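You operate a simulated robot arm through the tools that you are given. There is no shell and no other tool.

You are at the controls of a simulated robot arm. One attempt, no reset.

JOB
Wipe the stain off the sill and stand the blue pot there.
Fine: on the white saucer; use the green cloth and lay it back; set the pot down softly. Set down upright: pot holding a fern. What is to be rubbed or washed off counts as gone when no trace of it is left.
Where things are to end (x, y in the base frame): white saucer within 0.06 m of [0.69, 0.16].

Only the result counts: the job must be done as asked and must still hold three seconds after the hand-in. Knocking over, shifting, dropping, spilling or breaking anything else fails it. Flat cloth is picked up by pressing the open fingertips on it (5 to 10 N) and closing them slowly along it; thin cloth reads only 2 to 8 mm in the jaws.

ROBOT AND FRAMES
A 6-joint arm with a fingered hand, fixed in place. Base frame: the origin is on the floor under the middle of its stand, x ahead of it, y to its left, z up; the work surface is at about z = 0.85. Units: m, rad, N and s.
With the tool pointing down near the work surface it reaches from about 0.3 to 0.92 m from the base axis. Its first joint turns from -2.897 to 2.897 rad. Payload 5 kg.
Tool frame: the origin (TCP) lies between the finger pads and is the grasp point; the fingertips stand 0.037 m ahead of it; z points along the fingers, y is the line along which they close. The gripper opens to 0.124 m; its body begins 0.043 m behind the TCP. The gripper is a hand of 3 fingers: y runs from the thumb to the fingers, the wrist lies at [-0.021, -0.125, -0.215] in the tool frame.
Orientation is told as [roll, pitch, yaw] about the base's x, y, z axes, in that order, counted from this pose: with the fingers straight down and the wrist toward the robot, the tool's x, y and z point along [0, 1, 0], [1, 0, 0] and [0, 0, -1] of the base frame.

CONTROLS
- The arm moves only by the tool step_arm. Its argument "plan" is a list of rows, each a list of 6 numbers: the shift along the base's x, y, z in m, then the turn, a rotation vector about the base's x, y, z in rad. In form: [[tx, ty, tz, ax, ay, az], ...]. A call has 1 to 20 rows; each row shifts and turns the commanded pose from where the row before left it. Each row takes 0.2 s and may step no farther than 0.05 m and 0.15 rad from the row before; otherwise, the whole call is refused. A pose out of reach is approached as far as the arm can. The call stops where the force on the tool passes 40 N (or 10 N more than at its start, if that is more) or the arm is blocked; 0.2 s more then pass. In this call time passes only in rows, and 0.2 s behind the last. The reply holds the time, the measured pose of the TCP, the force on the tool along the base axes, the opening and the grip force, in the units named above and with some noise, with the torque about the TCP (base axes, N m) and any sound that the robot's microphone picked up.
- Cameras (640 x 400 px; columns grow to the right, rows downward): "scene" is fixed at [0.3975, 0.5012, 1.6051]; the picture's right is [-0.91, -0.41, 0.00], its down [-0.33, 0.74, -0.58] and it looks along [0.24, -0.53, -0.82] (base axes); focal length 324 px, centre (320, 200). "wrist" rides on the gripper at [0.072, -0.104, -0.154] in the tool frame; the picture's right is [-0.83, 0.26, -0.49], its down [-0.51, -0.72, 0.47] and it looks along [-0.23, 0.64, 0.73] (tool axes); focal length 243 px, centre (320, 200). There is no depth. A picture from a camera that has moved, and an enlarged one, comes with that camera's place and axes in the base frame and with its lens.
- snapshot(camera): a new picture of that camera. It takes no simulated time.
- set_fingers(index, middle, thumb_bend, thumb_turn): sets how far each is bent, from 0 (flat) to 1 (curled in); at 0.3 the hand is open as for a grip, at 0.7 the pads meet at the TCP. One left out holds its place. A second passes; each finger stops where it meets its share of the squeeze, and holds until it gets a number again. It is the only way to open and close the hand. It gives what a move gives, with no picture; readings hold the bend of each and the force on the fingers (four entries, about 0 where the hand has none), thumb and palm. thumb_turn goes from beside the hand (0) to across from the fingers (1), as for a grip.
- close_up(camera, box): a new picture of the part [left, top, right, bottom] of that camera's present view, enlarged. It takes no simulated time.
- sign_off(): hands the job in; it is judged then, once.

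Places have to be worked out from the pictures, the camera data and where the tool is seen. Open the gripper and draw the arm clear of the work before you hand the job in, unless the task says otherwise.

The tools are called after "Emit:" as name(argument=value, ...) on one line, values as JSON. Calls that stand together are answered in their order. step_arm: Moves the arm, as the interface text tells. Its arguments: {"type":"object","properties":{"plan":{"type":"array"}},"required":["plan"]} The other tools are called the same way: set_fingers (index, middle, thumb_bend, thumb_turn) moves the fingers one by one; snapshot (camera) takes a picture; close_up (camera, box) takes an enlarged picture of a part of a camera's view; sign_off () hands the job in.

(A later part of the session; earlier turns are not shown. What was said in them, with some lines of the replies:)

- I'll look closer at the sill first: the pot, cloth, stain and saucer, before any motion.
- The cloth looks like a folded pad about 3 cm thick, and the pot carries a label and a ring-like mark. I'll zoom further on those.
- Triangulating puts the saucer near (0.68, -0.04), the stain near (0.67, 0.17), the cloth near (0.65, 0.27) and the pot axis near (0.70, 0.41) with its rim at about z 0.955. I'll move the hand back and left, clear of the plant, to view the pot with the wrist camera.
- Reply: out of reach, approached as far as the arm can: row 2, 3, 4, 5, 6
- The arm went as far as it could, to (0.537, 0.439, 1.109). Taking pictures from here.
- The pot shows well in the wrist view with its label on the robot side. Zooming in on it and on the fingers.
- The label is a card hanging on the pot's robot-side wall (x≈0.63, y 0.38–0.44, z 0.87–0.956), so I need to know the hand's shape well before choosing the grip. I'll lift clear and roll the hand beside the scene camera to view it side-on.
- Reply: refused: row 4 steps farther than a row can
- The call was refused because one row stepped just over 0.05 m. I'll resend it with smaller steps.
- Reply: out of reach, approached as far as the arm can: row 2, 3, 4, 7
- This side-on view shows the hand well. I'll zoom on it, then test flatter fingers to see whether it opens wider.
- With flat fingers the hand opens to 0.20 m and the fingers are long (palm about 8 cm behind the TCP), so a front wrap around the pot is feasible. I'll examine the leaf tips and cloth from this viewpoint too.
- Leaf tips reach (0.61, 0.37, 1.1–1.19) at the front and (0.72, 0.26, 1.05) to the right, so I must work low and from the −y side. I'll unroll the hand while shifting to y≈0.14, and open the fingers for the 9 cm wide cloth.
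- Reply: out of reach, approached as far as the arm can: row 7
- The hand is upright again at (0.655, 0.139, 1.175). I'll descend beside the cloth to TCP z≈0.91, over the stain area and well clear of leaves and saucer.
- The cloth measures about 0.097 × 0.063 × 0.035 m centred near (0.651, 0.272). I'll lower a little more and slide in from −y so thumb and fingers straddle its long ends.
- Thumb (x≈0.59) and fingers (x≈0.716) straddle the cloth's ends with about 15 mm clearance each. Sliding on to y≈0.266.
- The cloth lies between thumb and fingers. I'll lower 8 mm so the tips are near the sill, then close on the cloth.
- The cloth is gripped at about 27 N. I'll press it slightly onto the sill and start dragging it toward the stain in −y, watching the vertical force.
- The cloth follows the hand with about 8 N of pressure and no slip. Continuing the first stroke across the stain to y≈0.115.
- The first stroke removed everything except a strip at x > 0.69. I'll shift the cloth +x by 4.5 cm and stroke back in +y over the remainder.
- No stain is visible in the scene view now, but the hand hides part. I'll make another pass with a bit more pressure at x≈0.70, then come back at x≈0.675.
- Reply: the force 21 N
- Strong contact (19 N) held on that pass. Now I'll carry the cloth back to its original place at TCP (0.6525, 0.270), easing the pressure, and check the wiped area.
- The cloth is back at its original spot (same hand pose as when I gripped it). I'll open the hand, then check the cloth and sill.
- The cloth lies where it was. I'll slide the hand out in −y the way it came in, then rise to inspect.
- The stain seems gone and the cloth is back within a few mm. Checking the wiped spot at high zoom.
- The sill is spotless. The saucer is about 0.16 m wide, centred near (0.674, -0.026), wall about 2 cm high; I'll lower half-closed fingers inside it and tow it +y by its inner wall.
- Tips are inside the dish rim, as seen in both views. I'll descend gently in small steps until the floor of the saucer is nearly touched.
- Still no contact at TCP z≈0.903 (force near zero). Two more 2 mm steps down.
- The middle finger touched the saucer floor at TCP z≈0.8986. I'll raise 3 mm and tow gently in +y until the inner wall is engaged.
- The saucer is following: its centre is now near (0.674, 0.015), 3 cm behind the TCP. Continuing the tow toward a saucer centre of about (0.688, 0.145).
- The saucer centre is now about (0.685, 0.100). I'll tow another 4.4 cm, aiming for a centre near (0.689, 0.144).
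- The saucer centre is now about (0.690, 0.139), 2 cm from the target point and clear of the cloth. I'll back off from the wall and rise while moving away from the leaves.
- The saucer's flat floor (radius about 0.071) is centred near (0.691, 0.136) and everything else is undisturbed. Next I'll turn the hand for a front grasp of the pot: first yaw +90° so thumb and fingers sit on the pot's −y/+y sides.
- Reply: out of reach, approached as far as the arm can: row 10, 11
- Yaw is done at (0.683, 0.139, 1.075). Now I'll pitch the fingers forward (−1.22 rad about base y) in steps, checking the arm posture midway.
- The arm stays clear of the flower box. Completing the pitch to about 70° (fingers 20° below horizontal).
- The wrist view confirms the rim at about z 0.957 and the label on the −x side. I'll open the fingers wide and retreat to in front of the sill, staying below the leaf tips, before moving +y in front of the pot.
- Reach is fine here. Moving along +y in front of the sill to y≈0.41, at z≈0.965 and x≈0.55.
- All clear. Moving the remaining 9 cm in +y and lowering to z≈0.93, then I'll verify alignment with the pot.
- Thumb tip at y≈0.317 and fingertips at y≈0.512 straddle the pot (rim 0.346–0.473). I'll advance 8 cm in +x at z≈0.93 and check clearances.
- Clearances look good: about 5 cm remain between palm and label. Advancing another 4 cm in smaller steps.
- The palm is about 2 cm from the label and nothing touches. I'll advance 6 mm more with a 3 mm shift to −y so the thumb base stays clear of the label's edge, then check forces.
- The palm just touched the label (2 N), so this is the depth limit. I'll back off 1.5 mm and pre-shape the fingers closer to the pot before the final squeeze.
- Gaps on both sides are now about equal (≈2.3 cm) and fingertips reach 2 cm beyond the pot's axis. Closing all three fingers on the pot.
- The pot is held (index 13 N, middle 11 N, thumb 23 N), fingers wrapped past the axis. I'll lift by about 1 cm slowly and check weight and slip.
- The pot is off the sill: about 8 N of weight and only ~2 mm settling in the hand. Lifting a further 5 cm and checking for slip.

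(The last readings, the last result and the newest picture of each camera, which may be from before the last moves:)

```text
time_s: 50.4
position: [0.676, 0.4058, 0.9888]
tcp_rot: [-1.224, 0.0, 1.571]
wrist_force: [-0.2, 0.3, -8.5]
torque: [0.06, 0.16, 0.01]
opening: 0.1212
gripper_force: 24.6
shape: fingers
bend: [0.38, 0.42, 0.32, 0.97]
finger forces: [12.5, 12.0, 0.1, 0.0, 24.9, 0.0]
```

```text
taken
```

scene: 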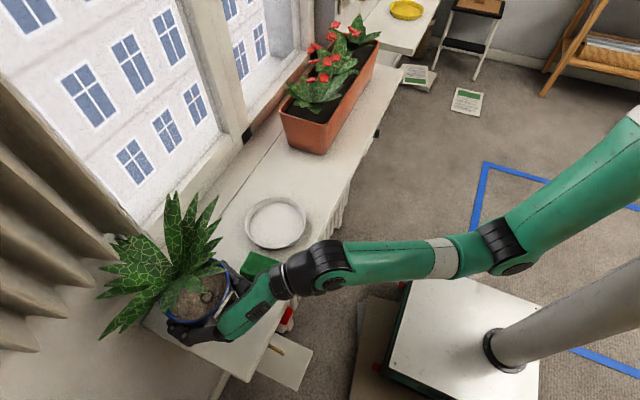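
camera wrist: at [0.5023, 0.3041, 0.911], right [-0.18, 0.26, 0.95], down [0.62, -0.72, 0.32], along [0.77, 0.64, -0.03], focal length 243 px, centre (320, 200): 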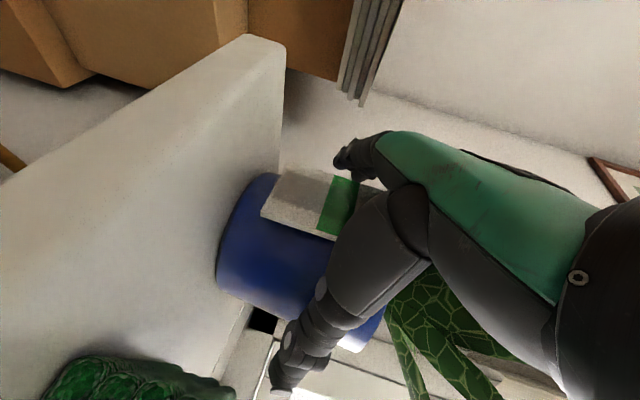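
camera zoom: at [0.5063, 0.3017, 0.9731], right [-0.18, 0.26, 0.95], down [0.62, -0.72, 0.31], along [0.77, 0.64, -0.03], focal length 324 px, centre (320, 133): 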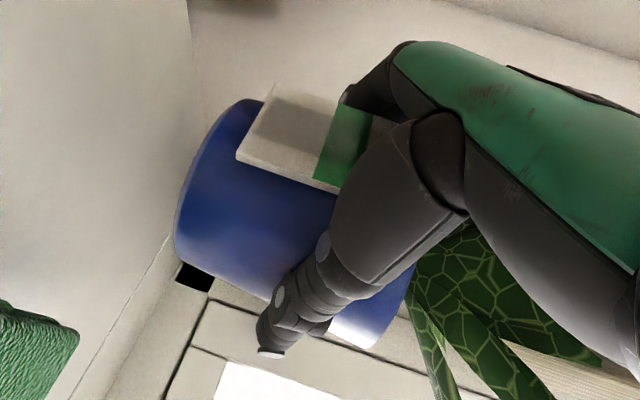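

No slip at all. I'll measure the pot's axis in the hand by zooming on its rim, then carry it −y toward the saucer.

Emit:
close_up(camera="scene", box=[140, 240, 270, 350])

Emit:
step_arm(plan=[[0, -0.03, 0, 0, 0, 0], [0.002, -0.04, 0, 0, 0, 0], [0.003, -0.04, 0, 0, 0, 0], [0.003, -0.04, 0, 0, 0, 0], [0.003, -0.04, 0, 0, 0, 0], [0.003, -0.04, 0, 0, 0, 0], [0, -0.025, 0, 0, 0, 0]])

Emit:
snapshot(camera="scene")

Emit:
snapshot(camera="wrist")

```text
3.64 times, centred on (205, 295) of scene
camera zoom: at [0.3975, 0.5012, 1.6051], right [-0.91, -0.41, 0.0], down [-0.33, 0.74, -0.58], along [0.24, -0.53, -0.82], focal length 1176 px, centre (738, -146)
```

zoom: 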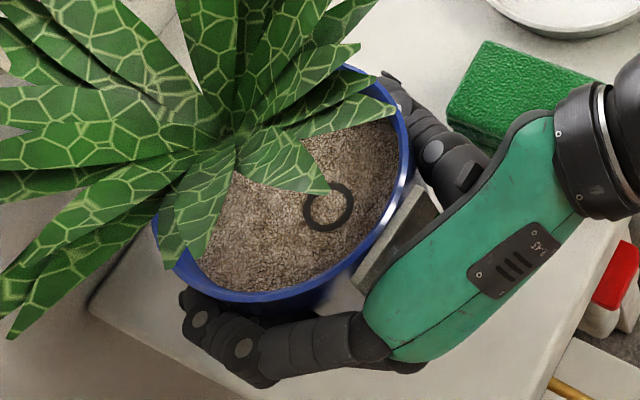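

```text
time_s: 52.0
position: [0.6879, 0.151, 0.9893]
tcp_rot: [-1.22, 0.0, 1.572]
wrist_force: [0.5, -0.6, -8.1]
torque: [0.04, 0.14, -0.02]
opening: 0.1213
gripper_force: 24.9
shape: fingers
bend: [0.38, 0.42, 0.32, 0.97]
finger forces: [12.9, 12.4, 0.0, 0.1, 25.0, 0.0]
```

```text
taken
```

scene: 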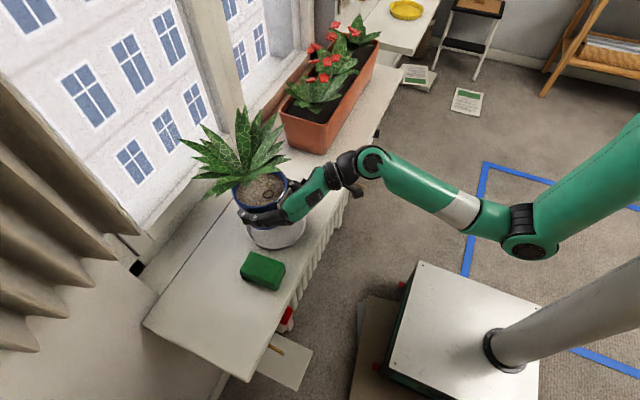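

```text
taken
camera wrist: at [0.5183, 0.046, 0.9735], right [-0.18, 0.26, 0.95], down [0.62, -0.72, 0.32], along [0.77, 0.64, -0.03], focal length 243 px, centre (320, 200)
```

wrist: 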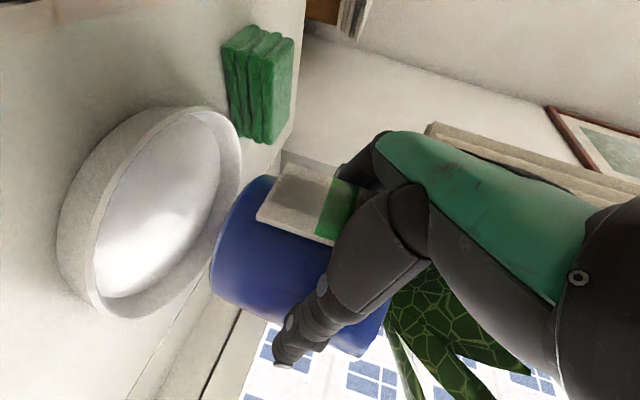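

The pot's axis sits about (+0.023, −0.007) from the TCP, so it's near (0.711, 0.144), slightly off the saucer centre. I'll zoom to verify before correcting.

Emit:
close_up(camera="scene", box=[190, 130, 350, 270])

Emit:
close_up(camera="wrist", box=[40, 80, 360, 380])

```text
2.86 times, centred on (270, 200) of scene
camera zoom: at [0.3975, 0.5012, 1.6051], right [-0.91, -0.41, 0.0], down [-0.33, 0.74, -0.58], along [0.24, -0.53, -0.82], focal length 924 px, centre (463, 200)
```

zoom: 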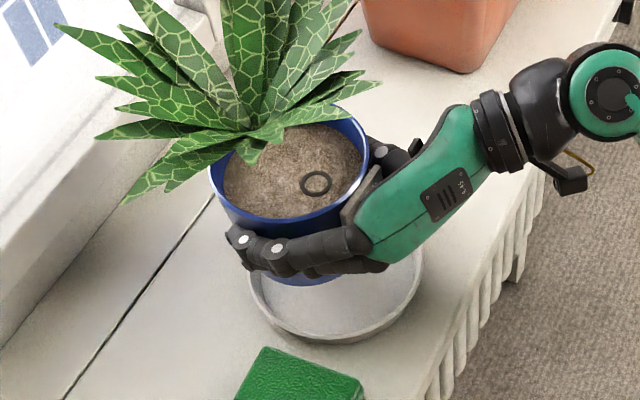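

```text
1.33 times, centred on (200, 230) of wrist
camera zoom: at [0.5183, 0.046, 0.9735], right [-0.18, 0.26, 0.95], down [0.62, -0.72, 0.32], along [0.77, 0.64, -0.03], focal length 324 px, centre (480, 160)
```

zoom: 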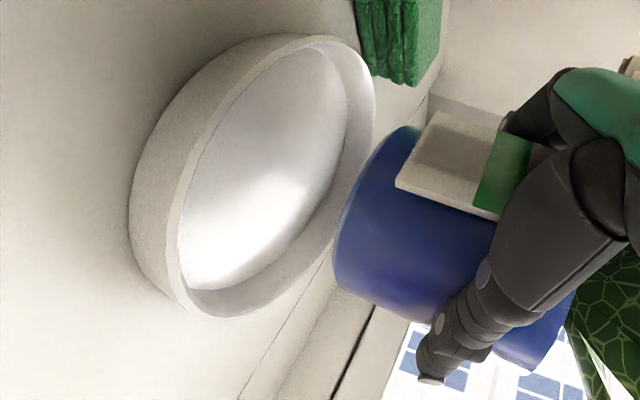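

The wrist view puts the saucer centre at about (0.692, 0.139). I'll shift the pot by (−0.018, −0.005) to centre it and lower most of the way.

Emit:
step_arm(plan=[[-0.009, -0.003, 0, 0, 0, 0], [-0.009, -0.002, 0, 0, 0, 0], [0, 0, -0.012, 0, 0, 0], [0, 0, -0.012, 0, 0, 0], [0, 0, -0.01, 0, 0, 0]])

Emit:
close_up(camera="scene", box=[190, 150, 350, 290])

Emit:
close_up(camera="wrist", box=[40, 80, 360, 380])

```text
time_s: 53.2
position: [0.6703, 0.1458, 0.9527]
tcp_rot: [-1.221, 0.001, 1.572]
wrist_force: [0.8, 0.6, -9.2]
torque: [0.06, 0.15, 0.02]
opening: 0.1209
gripper_force: 25.2
shape: fingers
bend: [0.38, 0.42, 0.32, 0.97]
finger forces: [12.9, 12.4, 0.0, 0.0, 25.0, 0.1]
```

```text
2.86 times, centred on (270, 220) of scene
camera zoom: at [0.3975, 0.5012, 1.6051], right [-0.91, -0.41, 0.0], down [-0.33, 0.74, -0.58], along [0.24, -0.53, -0.82], focal length 924 px, centre (463, 143)
```

zoom: 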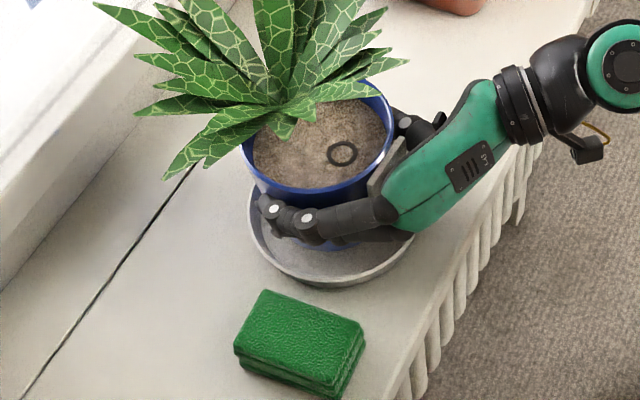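

```text
1.33 times, centred on (200, 230) of wrist
camera zoom: at [0.5012, 0.0411, 0.9384], right [-0.18, 0.26, 0.95], down [0.62, -0.72, 0.31], along [0.77, 0.64, -0.03], focal length 324 px, centre (480, 160)
```

zoom: 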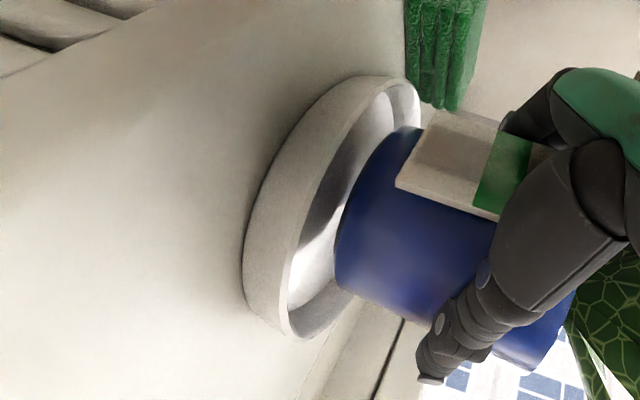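

The pot is over the saucer with its base just above the rim. The hanging label would pass close to the −x saucer wall, so I'll nudge +6 mm in x first, then lower in small steps.

Emit:
step_arm(plan=[[0.003, 0, 0, 0, 0, 0], [0.003, 0, 0, 0, 0, 0], [0, 0, -0.004, 0, 0, 0], [0, 0, -0.004, 0, 0, 0]])

Emit:
close_up(camera="wrist", box=[120, 100, 320, 320])

Emit:
close_up(camera="scene", box=[220, 170, 330, 270])

```text
time_s: 54.2
position: [0.6765, 0.1485, 0.9478]
tcp_rot: [-1.222, -0.001, 1.572]
wrist_force: [0.3, -1.0, -8.2]
torque: [0.05, 0.18, 0.01]
opening: 0.1209
gripper_force: 24.8
shape: fingers
bend: [0.38, 0.42, 0.32, 0.97]
finger forces: [12.9, 12.4, 0.0, 0.0, 25.0, 0.0]
```

```text
1.82 times, centred on (220, 210) of wrist
camera zoom: at [0.5069, 0.0432, 0.9313], right [-0.18, 0.26, 0.95], down [0.62, -0.72, 0.32], along [0.77, 0.64, -0.03], focal length 441 px, centre (502, 182)
```

zoom: 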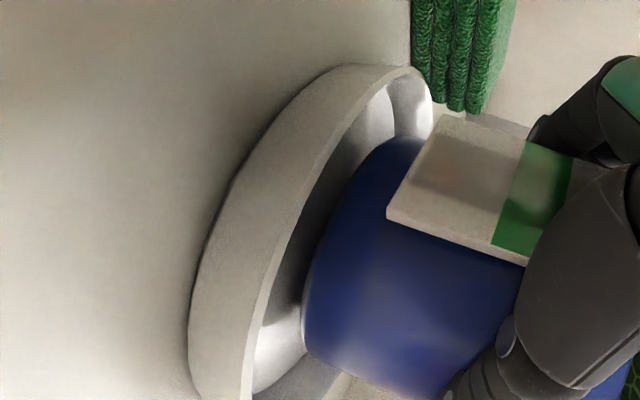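

```text
4.00 times, centred on (275, 220) of scene
camera zoom: at [0.3975, 0.5012, 1.6051], right [-0.91, -0.41, 0.0], down [-0.33, 0.74, -0.58], along [0.24, -0.53, -0.82], focal length 1294 px, centre (500, 120)
```

zoom: 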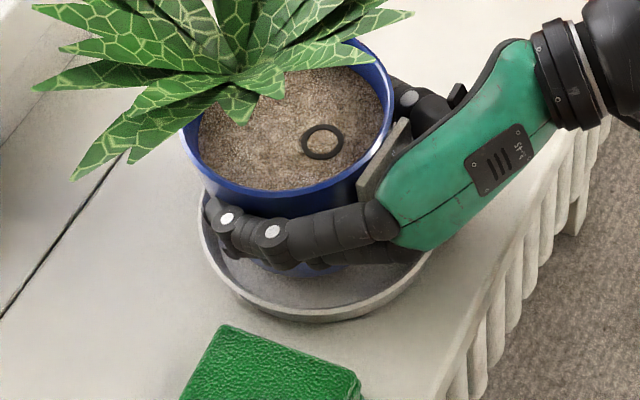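

The label's lower edge (z≈0.89 now) will stay inside and about level with the saucer wall. Continuing down in small steps, watching for the load to transfer.

Emit:
step_arm(plan=[[0, 0, -0.003, 0, 0, 0], [0, 0, -0.003, 0, 0, 0], [0, 0, -0.002, 0, 0, 0]])

Emit:
close_up(camera="wrist", box=[120, 100, 320, 320])

```text
time_s: 55.0
position: [0.6775, 0.1476, 0.9385]
tcp_rot: [-1.222, 0.0, 1.571]
wrist_force: [-0.3, -0.3, -8.8]
torque: [0.09, 0.15, -0.02]
opening: 0.1211
gripper_force: 24.6
shape: fingers
bend: [0.38, 0.42, 0.32, 0.97]
finger forces: [13.0, 12.4, 0.1, 0.1, 25.0, 0.1]
```

```text
1.82 times, centred on (220, 210) of wrist
camera zoom: at [0.5091, 0.0428, 0.9223], right [-0.18, 0.26, 0.95], down [0.62, -0.72, 0.32], along [0.77, 0.64, -0.03], focal length 441 px, centre (502, 182)
```

zoom: 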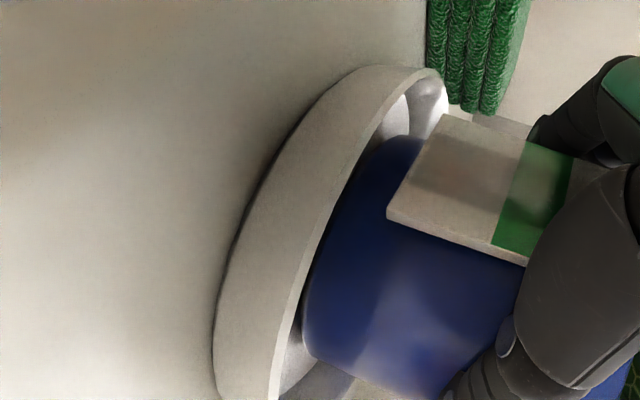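

Still carrying the full weight at TCP z≈0.9385. Stepping down 1.5 mm at a time for a soft set-down.

Emit:
step_arm(plan=[[0, 0, -0.0015, 0, 0, 0], [0, 0, -0.0015, 0, 0, 0]])

```text
time_s: 55.6
position: [0.677, 0.1447, 0.935]
tcp_rot: [-1.219, 0.0, 1.571]
wrist_force: [-0.5, -1.0, -7.7]
torque: [0.09, 0.17, -0.01]
opening: 0.1211
gripper_force: 24.9
shape: fingers
bend: [0.38, 0.42, 0.32, 0.97]
finger forces: [12.8, 12.4, 0.0, 0.0, 25.0, 0.1]
```

Weight is still about 8 N, so no contact yet. Two more 1.5 mm steps.

Emit:
step_arm(plan=[[0, 0, -0.0015, 0, 0, 0], [0, 0, -0.0015, 0, 0, 0]])

Emit:
close_up(camera="wrist", box=[120, 100, 320, 320])

```text
time_s: 56.2
position: [0.6768, 0.1468, 0.9326]
tcp_rot: [-1.224, 0.0, 1.57]
wrist_force: [-1.3, -0.7, -3.3]
torque: [0.08, 0.03, -0.01]
opening: 0.121
gripper_force: 25.2
shape: fingers
bend: [0.38, 0.42, 0.32, 0.97]
finger forces: [12.7, 11.8, 0.0, 0.0, 25.1, 0.0]
```

```text
1.82 times, centred on (220, 210) of wrist
camera zoom: at [0.5086, 0.0422, 0.9169], right [-0.18, 0.26, 0.95], down [0.62, -0.72, 0.32], along [0.77, 0.64, -0.03], focal length 441 px, centre (502, 182)
```

zoom: 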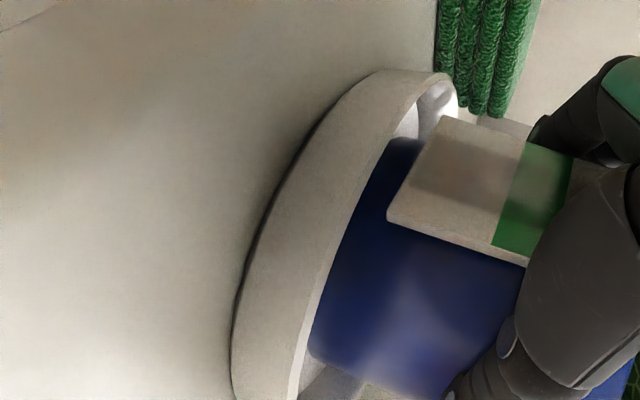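

The load is transferring (down to 3 N). One more 1 mm step to seat it fully.

Emit:
step_arm(plan=[[0, 0, -0.001, 0, 0, 0]])

Emit:
close_up(camera="scene", box=[220, 170, 330, 270])

```text
time_s: 56.6
position: [0.6784, 0.1466, 0.9322]
tcp_rot: [-1.221, 0.001, 1.572]
wrist_force: [0.1, -0.3, -1.5]
torque: [0.14, 0.04, 0.02]
opening: 0.121
gripper_force: 25.1
shape: fingers
bend: [0.38, 0.42, 0.32, 0.98]
finger forces: [12.5, 12.3, 0.1, 0.0, 24.7, 0.1]
```

```text
4.00 times, centred on (275, 220) of scene
camera zoom: at [0.3975, 0.5012, 1.6051], right [-0.91, -0.41, 0.0], down [-0.33, 0.74, -0.58], along [0.24, -0.53, -0.82], focal length 1294 px, centre (500, 120)
```

zoom: 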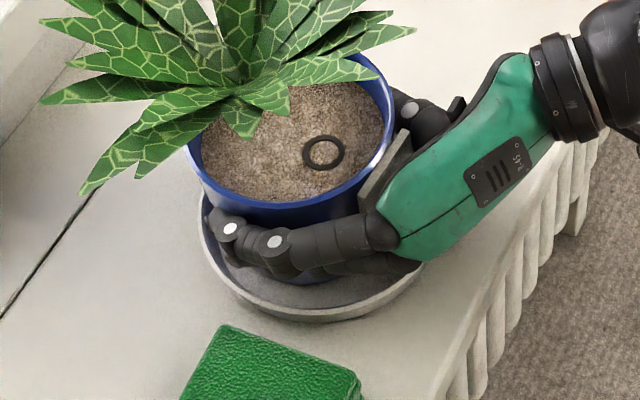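

The pot is seated on the saucer, upright. I'll ease another half millimetre and then open the hand just enough to clear (keeping the fingers away from the cloth on the +y side).

Emit:
step_arm(plan=[[0, 0, -0.0006, 0, 0, 0]])

Emit:
set_fingers(index=0.34, middle=0.36, thumb_bend=0.28)

Emit:
set_fingers(index=0.27, middle=0.27, thumb_bend=0.18)

Emit:
close_up(camera="scene", box=[200, 160, 330, 280])

Emit:
snapshot(camera="wrist")

```text
time_s: 57.0
position: [0.6787, 0.1471, 0.9335]
tcp_rot: [-1.221, -0.001, 1.571]
wrist_force: [0.8, 0.0, -0.3]
torque: [0.12, 0.03, 0.0]
opening: 0.1209
gripper_force: 25.0
shape: fingers
bend: [0.38, 0.42, 0.32, 0.98]
finger forces: [12.2, 12.1, 0.0, 0.0, 24.9, 0.0]
```

```text
time_s: 58.0
position: [0.6773, 0.1469, 0.9307]
tcp_rot: [-1.222, 0.0, 1.57]
wrist_force: [0.1, -1.9, -0.3]
torque: [0.01, 0.05, 0.02]
opening: 0.1274
gripper_force: 1.3
shape: fingers
bend: [0.34, 0.36, 0.26, 0.97]
finger forces: [0.0, 0.0, 0.0, 0.0, 2.8, 0.0]
```

```text
time_s: 59.0
position: [0.6769, 0.1465, 0.9315]
tcp_rot: [-1.221, 0.001, 1.572]
wrist_force: [-0.3, -0.5, 0.5]
torque: [0.01, -0.01, -0.01]
opening: 0.1457
gripper_force: 0.3
shape: fingers
bend: [0.27, 0.27, 0.18, 0.97]
finger forces: [0.0, 0.0, 0.0, 0.0, 0.4, 0.1]
```

```text
3.33 times, centred on (265, 220) of scene
camera zoom: at [0.3975, 0.5012, 1.6051], right [-0.91, -0.41, 0.0], down [-0.33, 0.74, -0.58], along [0.24, -0.53, -0.82], focal length 1078 px, centre (503, 133)
```

zoom: 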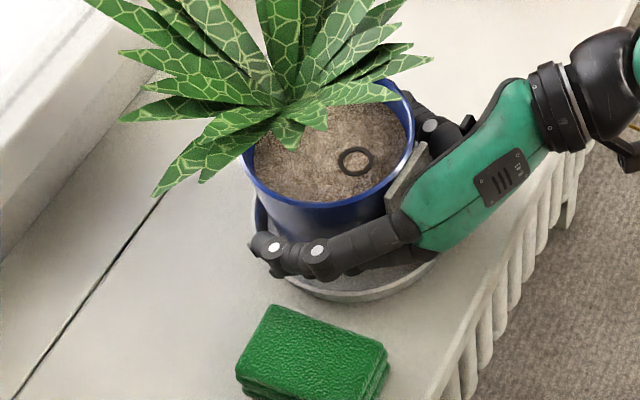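

```text
taken
camera wrist: at [0.5077, 0.0424, 0.9163], right [-0.18, 0.26, 0.95], down [0.62, -0.72, 0.32], along [0.77, 0.64, -0.03], focal length 243 px, centre (320, 200)
```

wrist: 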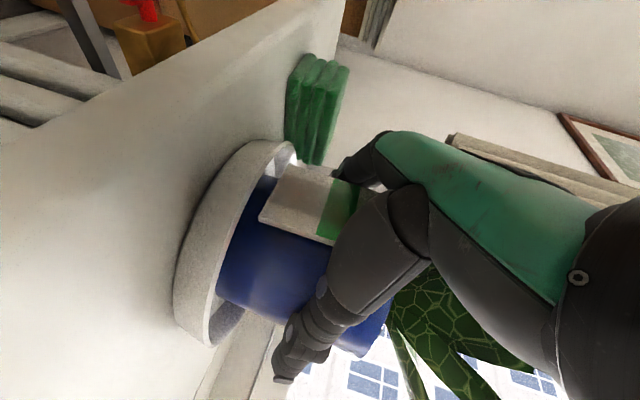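

Released with no residual force and the pot stands still. Opening the fingers slightly more for clearance past the pot's widest part before retreating straight back.

Emit:
set_fingers(index=0.2, middle=0.2, thumb_bend=0.14)

Emit:
close_up(camera="scene", box=[200, 160, 330, 280])

Emit:
close_up(camera="wrist", box=[160, 100, 440, 400])

```text
time_s: 60.0
position: [0.6768, 0.1467, 0.9325]
tcp_rot: [-1.221, 0.001, 1.57]
wrist_force: [-0.3, 0.1, 0.6]
torque: [-0.03, -0.01, 0.0]
opening: 0.1619
gripper_force: 0.0
shape: fingers
bend: [0.2, 0.2, 0.14, 0.96]
finger forces: [0.0, 0.0, 0.0, 0.0, 0.0, 0.0]
```

```text
3.33 times, centred on (265, 220) of scene
camera zoom: at [0.3975, 0.5012, 1.6051], right [-0.91, -0.41, 0.0], down [-0.33, 0.74, -0.58], along [0.24, -0.53, -0.82], focal length 1078 px, centre (503, 133)
```

zoom: 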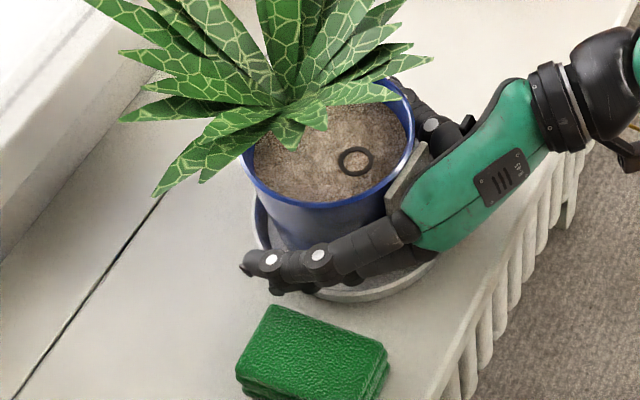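

```text
1.33 times, centred on (300, 250) of wrist
camera zoom: at [0.5077, 0.0424, 0.9163], right [-0.18, 0.26, 0.95], down [0.62, -0.72, 0.32], along [0.77, 0.64, -0.03], focal length 324 px, centre (347, 133)
```

zoom: 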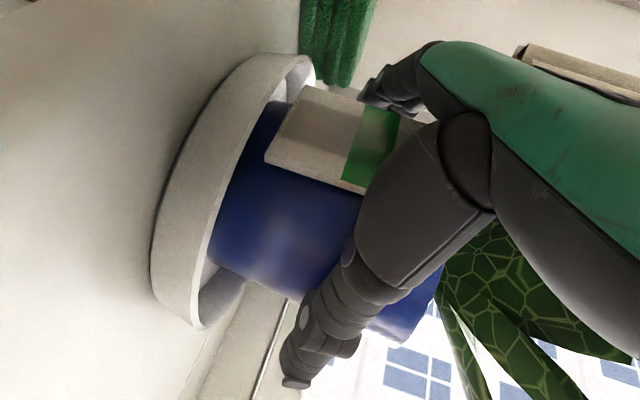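

Both sides are free. I'll shift 4 mm to −y to even the gaps and retreat straight back in −x, slowly at first.

Emit:
step_arm(plan=[[0, -0.004, 0, 0, 0, 0], [-0.01, 0, 0, 0, 0, 0], [-0.01, 0, 0, 0, 0, 0], [-0.015, 0, 0, 0, 0, 0]])

Emit:
close_up(camera="scene", box=[200, 140, 340, 280])

```text
time_s: 61.0
position: [0.6427, 0.1428, 0.931]
tcp_rot: [-1.222, -0.002, 1.57]
wrist_force: [0.4, 0.2, -0.7]
torque: [0.02, 0.04, -0.02]
opening: 0.1621
gripper_force: 0.1
shape: fingers
bend: [0.2, 0.2, 0.14, 0.96]
finger forces: [0.0, 0.1, 0.0, 0.0, 0.1, 0.0]
```

```text
2.86 times, centred on (270, 210) of scene
camera zoom: at [0.3975, 0.5012, 1.6051], right [-0.91, -0.41, 0.0], down [-0.33, 0.74, -0.58], along [0.24, -0.53, -0.82], focal length 924 px, centre (463, 171)
```

zoom: 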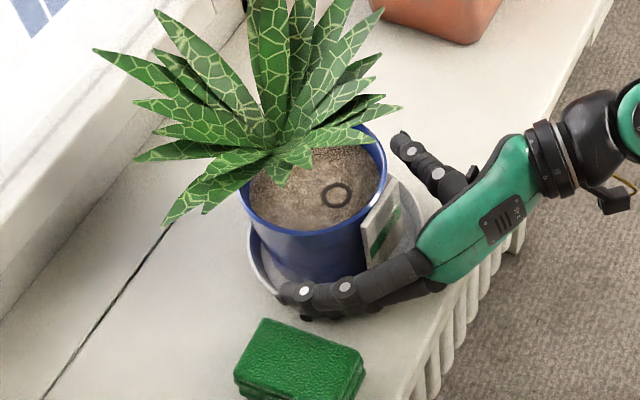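

The hand is sliding free with no forces, and the label is still in place. Continuing the retreat by 11 cm.

Emit:
step_arm(plan=[[-0.02, 0, 0, 0, 0, 0], [-0.03, 0, 0, 0, 0, 0], [-0.03, 0, 0, 0, 0, 0], [-0.03, 0, 0.005, 0, 0, 0]])

Emit:
snapshot(camera="scene")

Emit:
close_up(camera="scene", box=[180, 90, 340, 300])

Emit:
snapshot(camera="wrist")

```text
time_s: 62.0
position: [0.5481, 0.1464, 0.9457]
tcp_rot: [-1.242, -0.001, 1.57]
wrist_force: [0.8, 0.3, 0.0]
torque: [0.01, -0.01, 0.0]
opening: 0.1621
gripper_force: 0.1
shape: fingers
bend: [0.2, 0.2, 0.14, 0.96]
finger forces: [0.0, 0.1, 0.1, 0.1, 0.1, 0.0]
```

```text
taken
```

scene: 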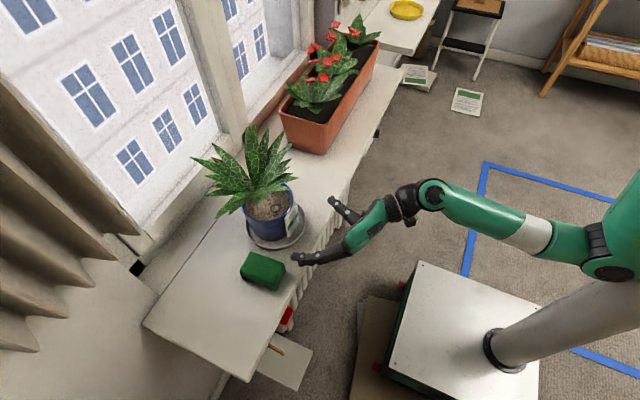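

```text
1.90 times, centred on (260, 195) of scene
camera zoom: at [0.3975, 0.5012, 1.6051], right [-0.91, -0.41, 0.0], down [-0.33, 0.74, -0.58], along [0.24, -0.53, -0.82], focal length 616 px, centre (434, 210)
```

zoom: 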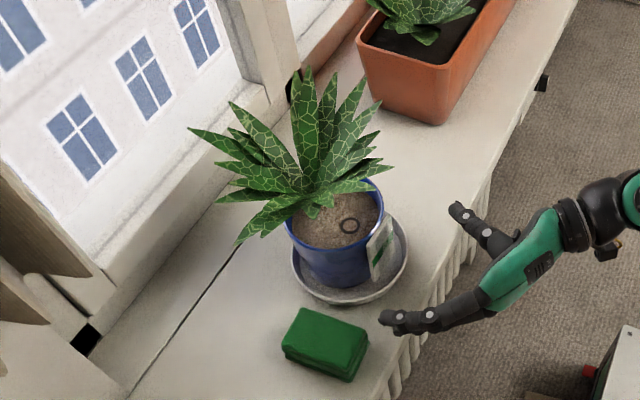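

```text
taken
camera wrist: at [0.3788, 0.0415, 0.9266], right [-0.2, 0.26, 0.95], down [0.61, -0.72, 0.33], along [0.77, 0.64, -0.02], focal length 243 px, centre (320, 200)
```

wrist: 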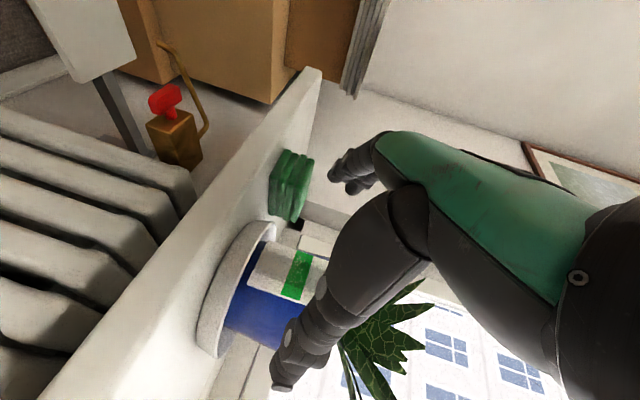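

The pot stands upright on the saucer, with the saucer centre near (0.687, 0.144), 1.6 cm from the target. I'll draw the arm aside in −y at low height (away from the leaves) and inspect everything.

Emit:
step_arm(plan=[[0, -0.04, 0, 0, 0, 0], [0, -0.04, 0, 0, 0, 0], [0, -0.04, 0, 0, 0, 0], [0, -0.04, 0.01, 0, 0, 0], [0, -0.04, 0.02, 0, 0, 0], [0, -0.03, 0.03, 0, 0, 0], [0, 0, 0.04, 0, 0, 0]])

Emit:
snapshot(camera="scene")

Emit:
close_up(camera="scene", box=[230, 210, 320, 300])

Emit:
close_up(camera="scene", box=[180, 110, 340, 270])

```text
time_s: 63.6
position: [0.5332, -0.0873, 1.033]
tcp_rot: [-1.222, 0.002, 1.572]
wrist_force: [0.6, 0.5, 0.8]
torque: [0.01, 0.03, 0.01]
opening: 0.1621
gripper_force: 0.1
shape: fingers
bend: [0.2, 0.2, 0.14, 0.96]
finger forces: [0.0, 0.1, 0.0, 0.1, 0.0, 0.1]
```

```text
taken
```

scene: 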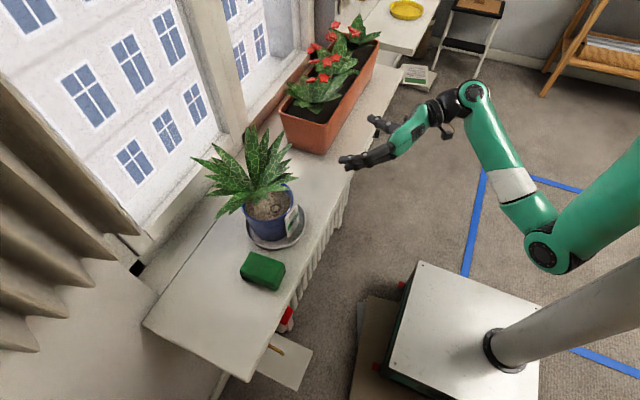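

```text
4.44 times, centred on (275, 255) of scene
camera zoom: at [0.3975, 0.5012, 1.6051], right [-0.91, -0.41, 0.0], down [-0.33, 0.74, -0.58], along [0.24, -0.53, -0.82], focal length 1438 px, centre (520, -44)
```

zoom: 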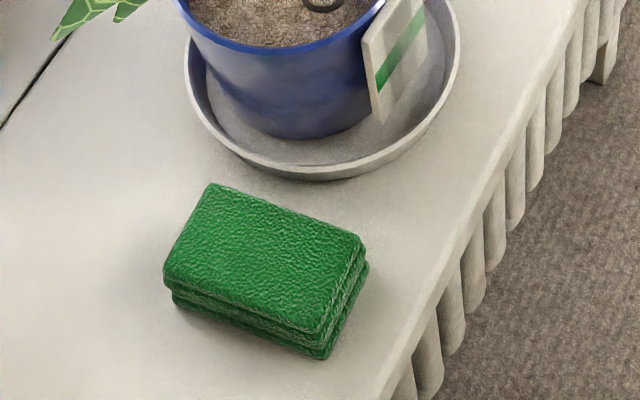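

```text
2.50 times, centred on (260, 190) of scene
camera zoom: at [0.3975, 0.5012, 1.6051], right [-0.91, -0.41, 0.0], down [-0.33, 0.74, -0.58], along [0.24, -0.53, -0.82], focal length 809 px, centre (470, 225)
```

zoom: 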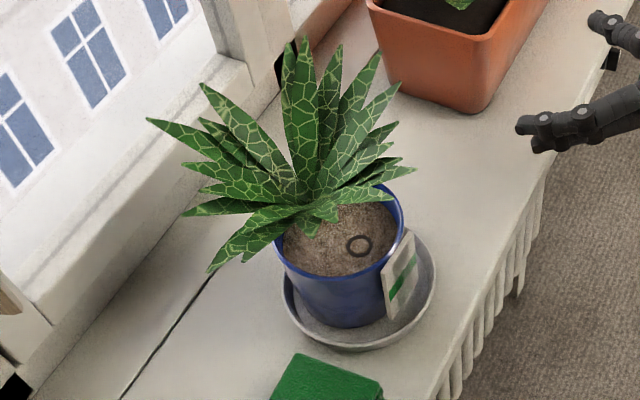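

The sill is clean, the pot stands upright on the saucer at the target spot, the cloth lies within about 5 mm of its original place, and the hand is open and clear. Handing the job in.

Emit:
sign_off()

```text
The job is handed in.
```

The job is handed in; I haven't seen the verdict. These are the last readings and pictures before hand-in:

- **Stain:** no trace was visible on the sill, even at high zoom, after several passes with the green cloth.
- **Cloth:** it lies about 5 mm from where it started.
- **Saucer:** it is centred near (0.687, 0.144), about 1.6 cm from the target point.
- **Pot:** it stands upright inside the saucer where the stain was. I lowered it in steps of 1.5 mm or less until the saucer carried its weight, then opened the hand. The plant, the label and the ring on the soil all look undisturbed.
- **Arm:** the hand is open and drawn clear of the sill.

My palm pressed lightly on the pot's hanging label (about 2 N) as I moved in to grip. I backed off, and the label stayed in place.
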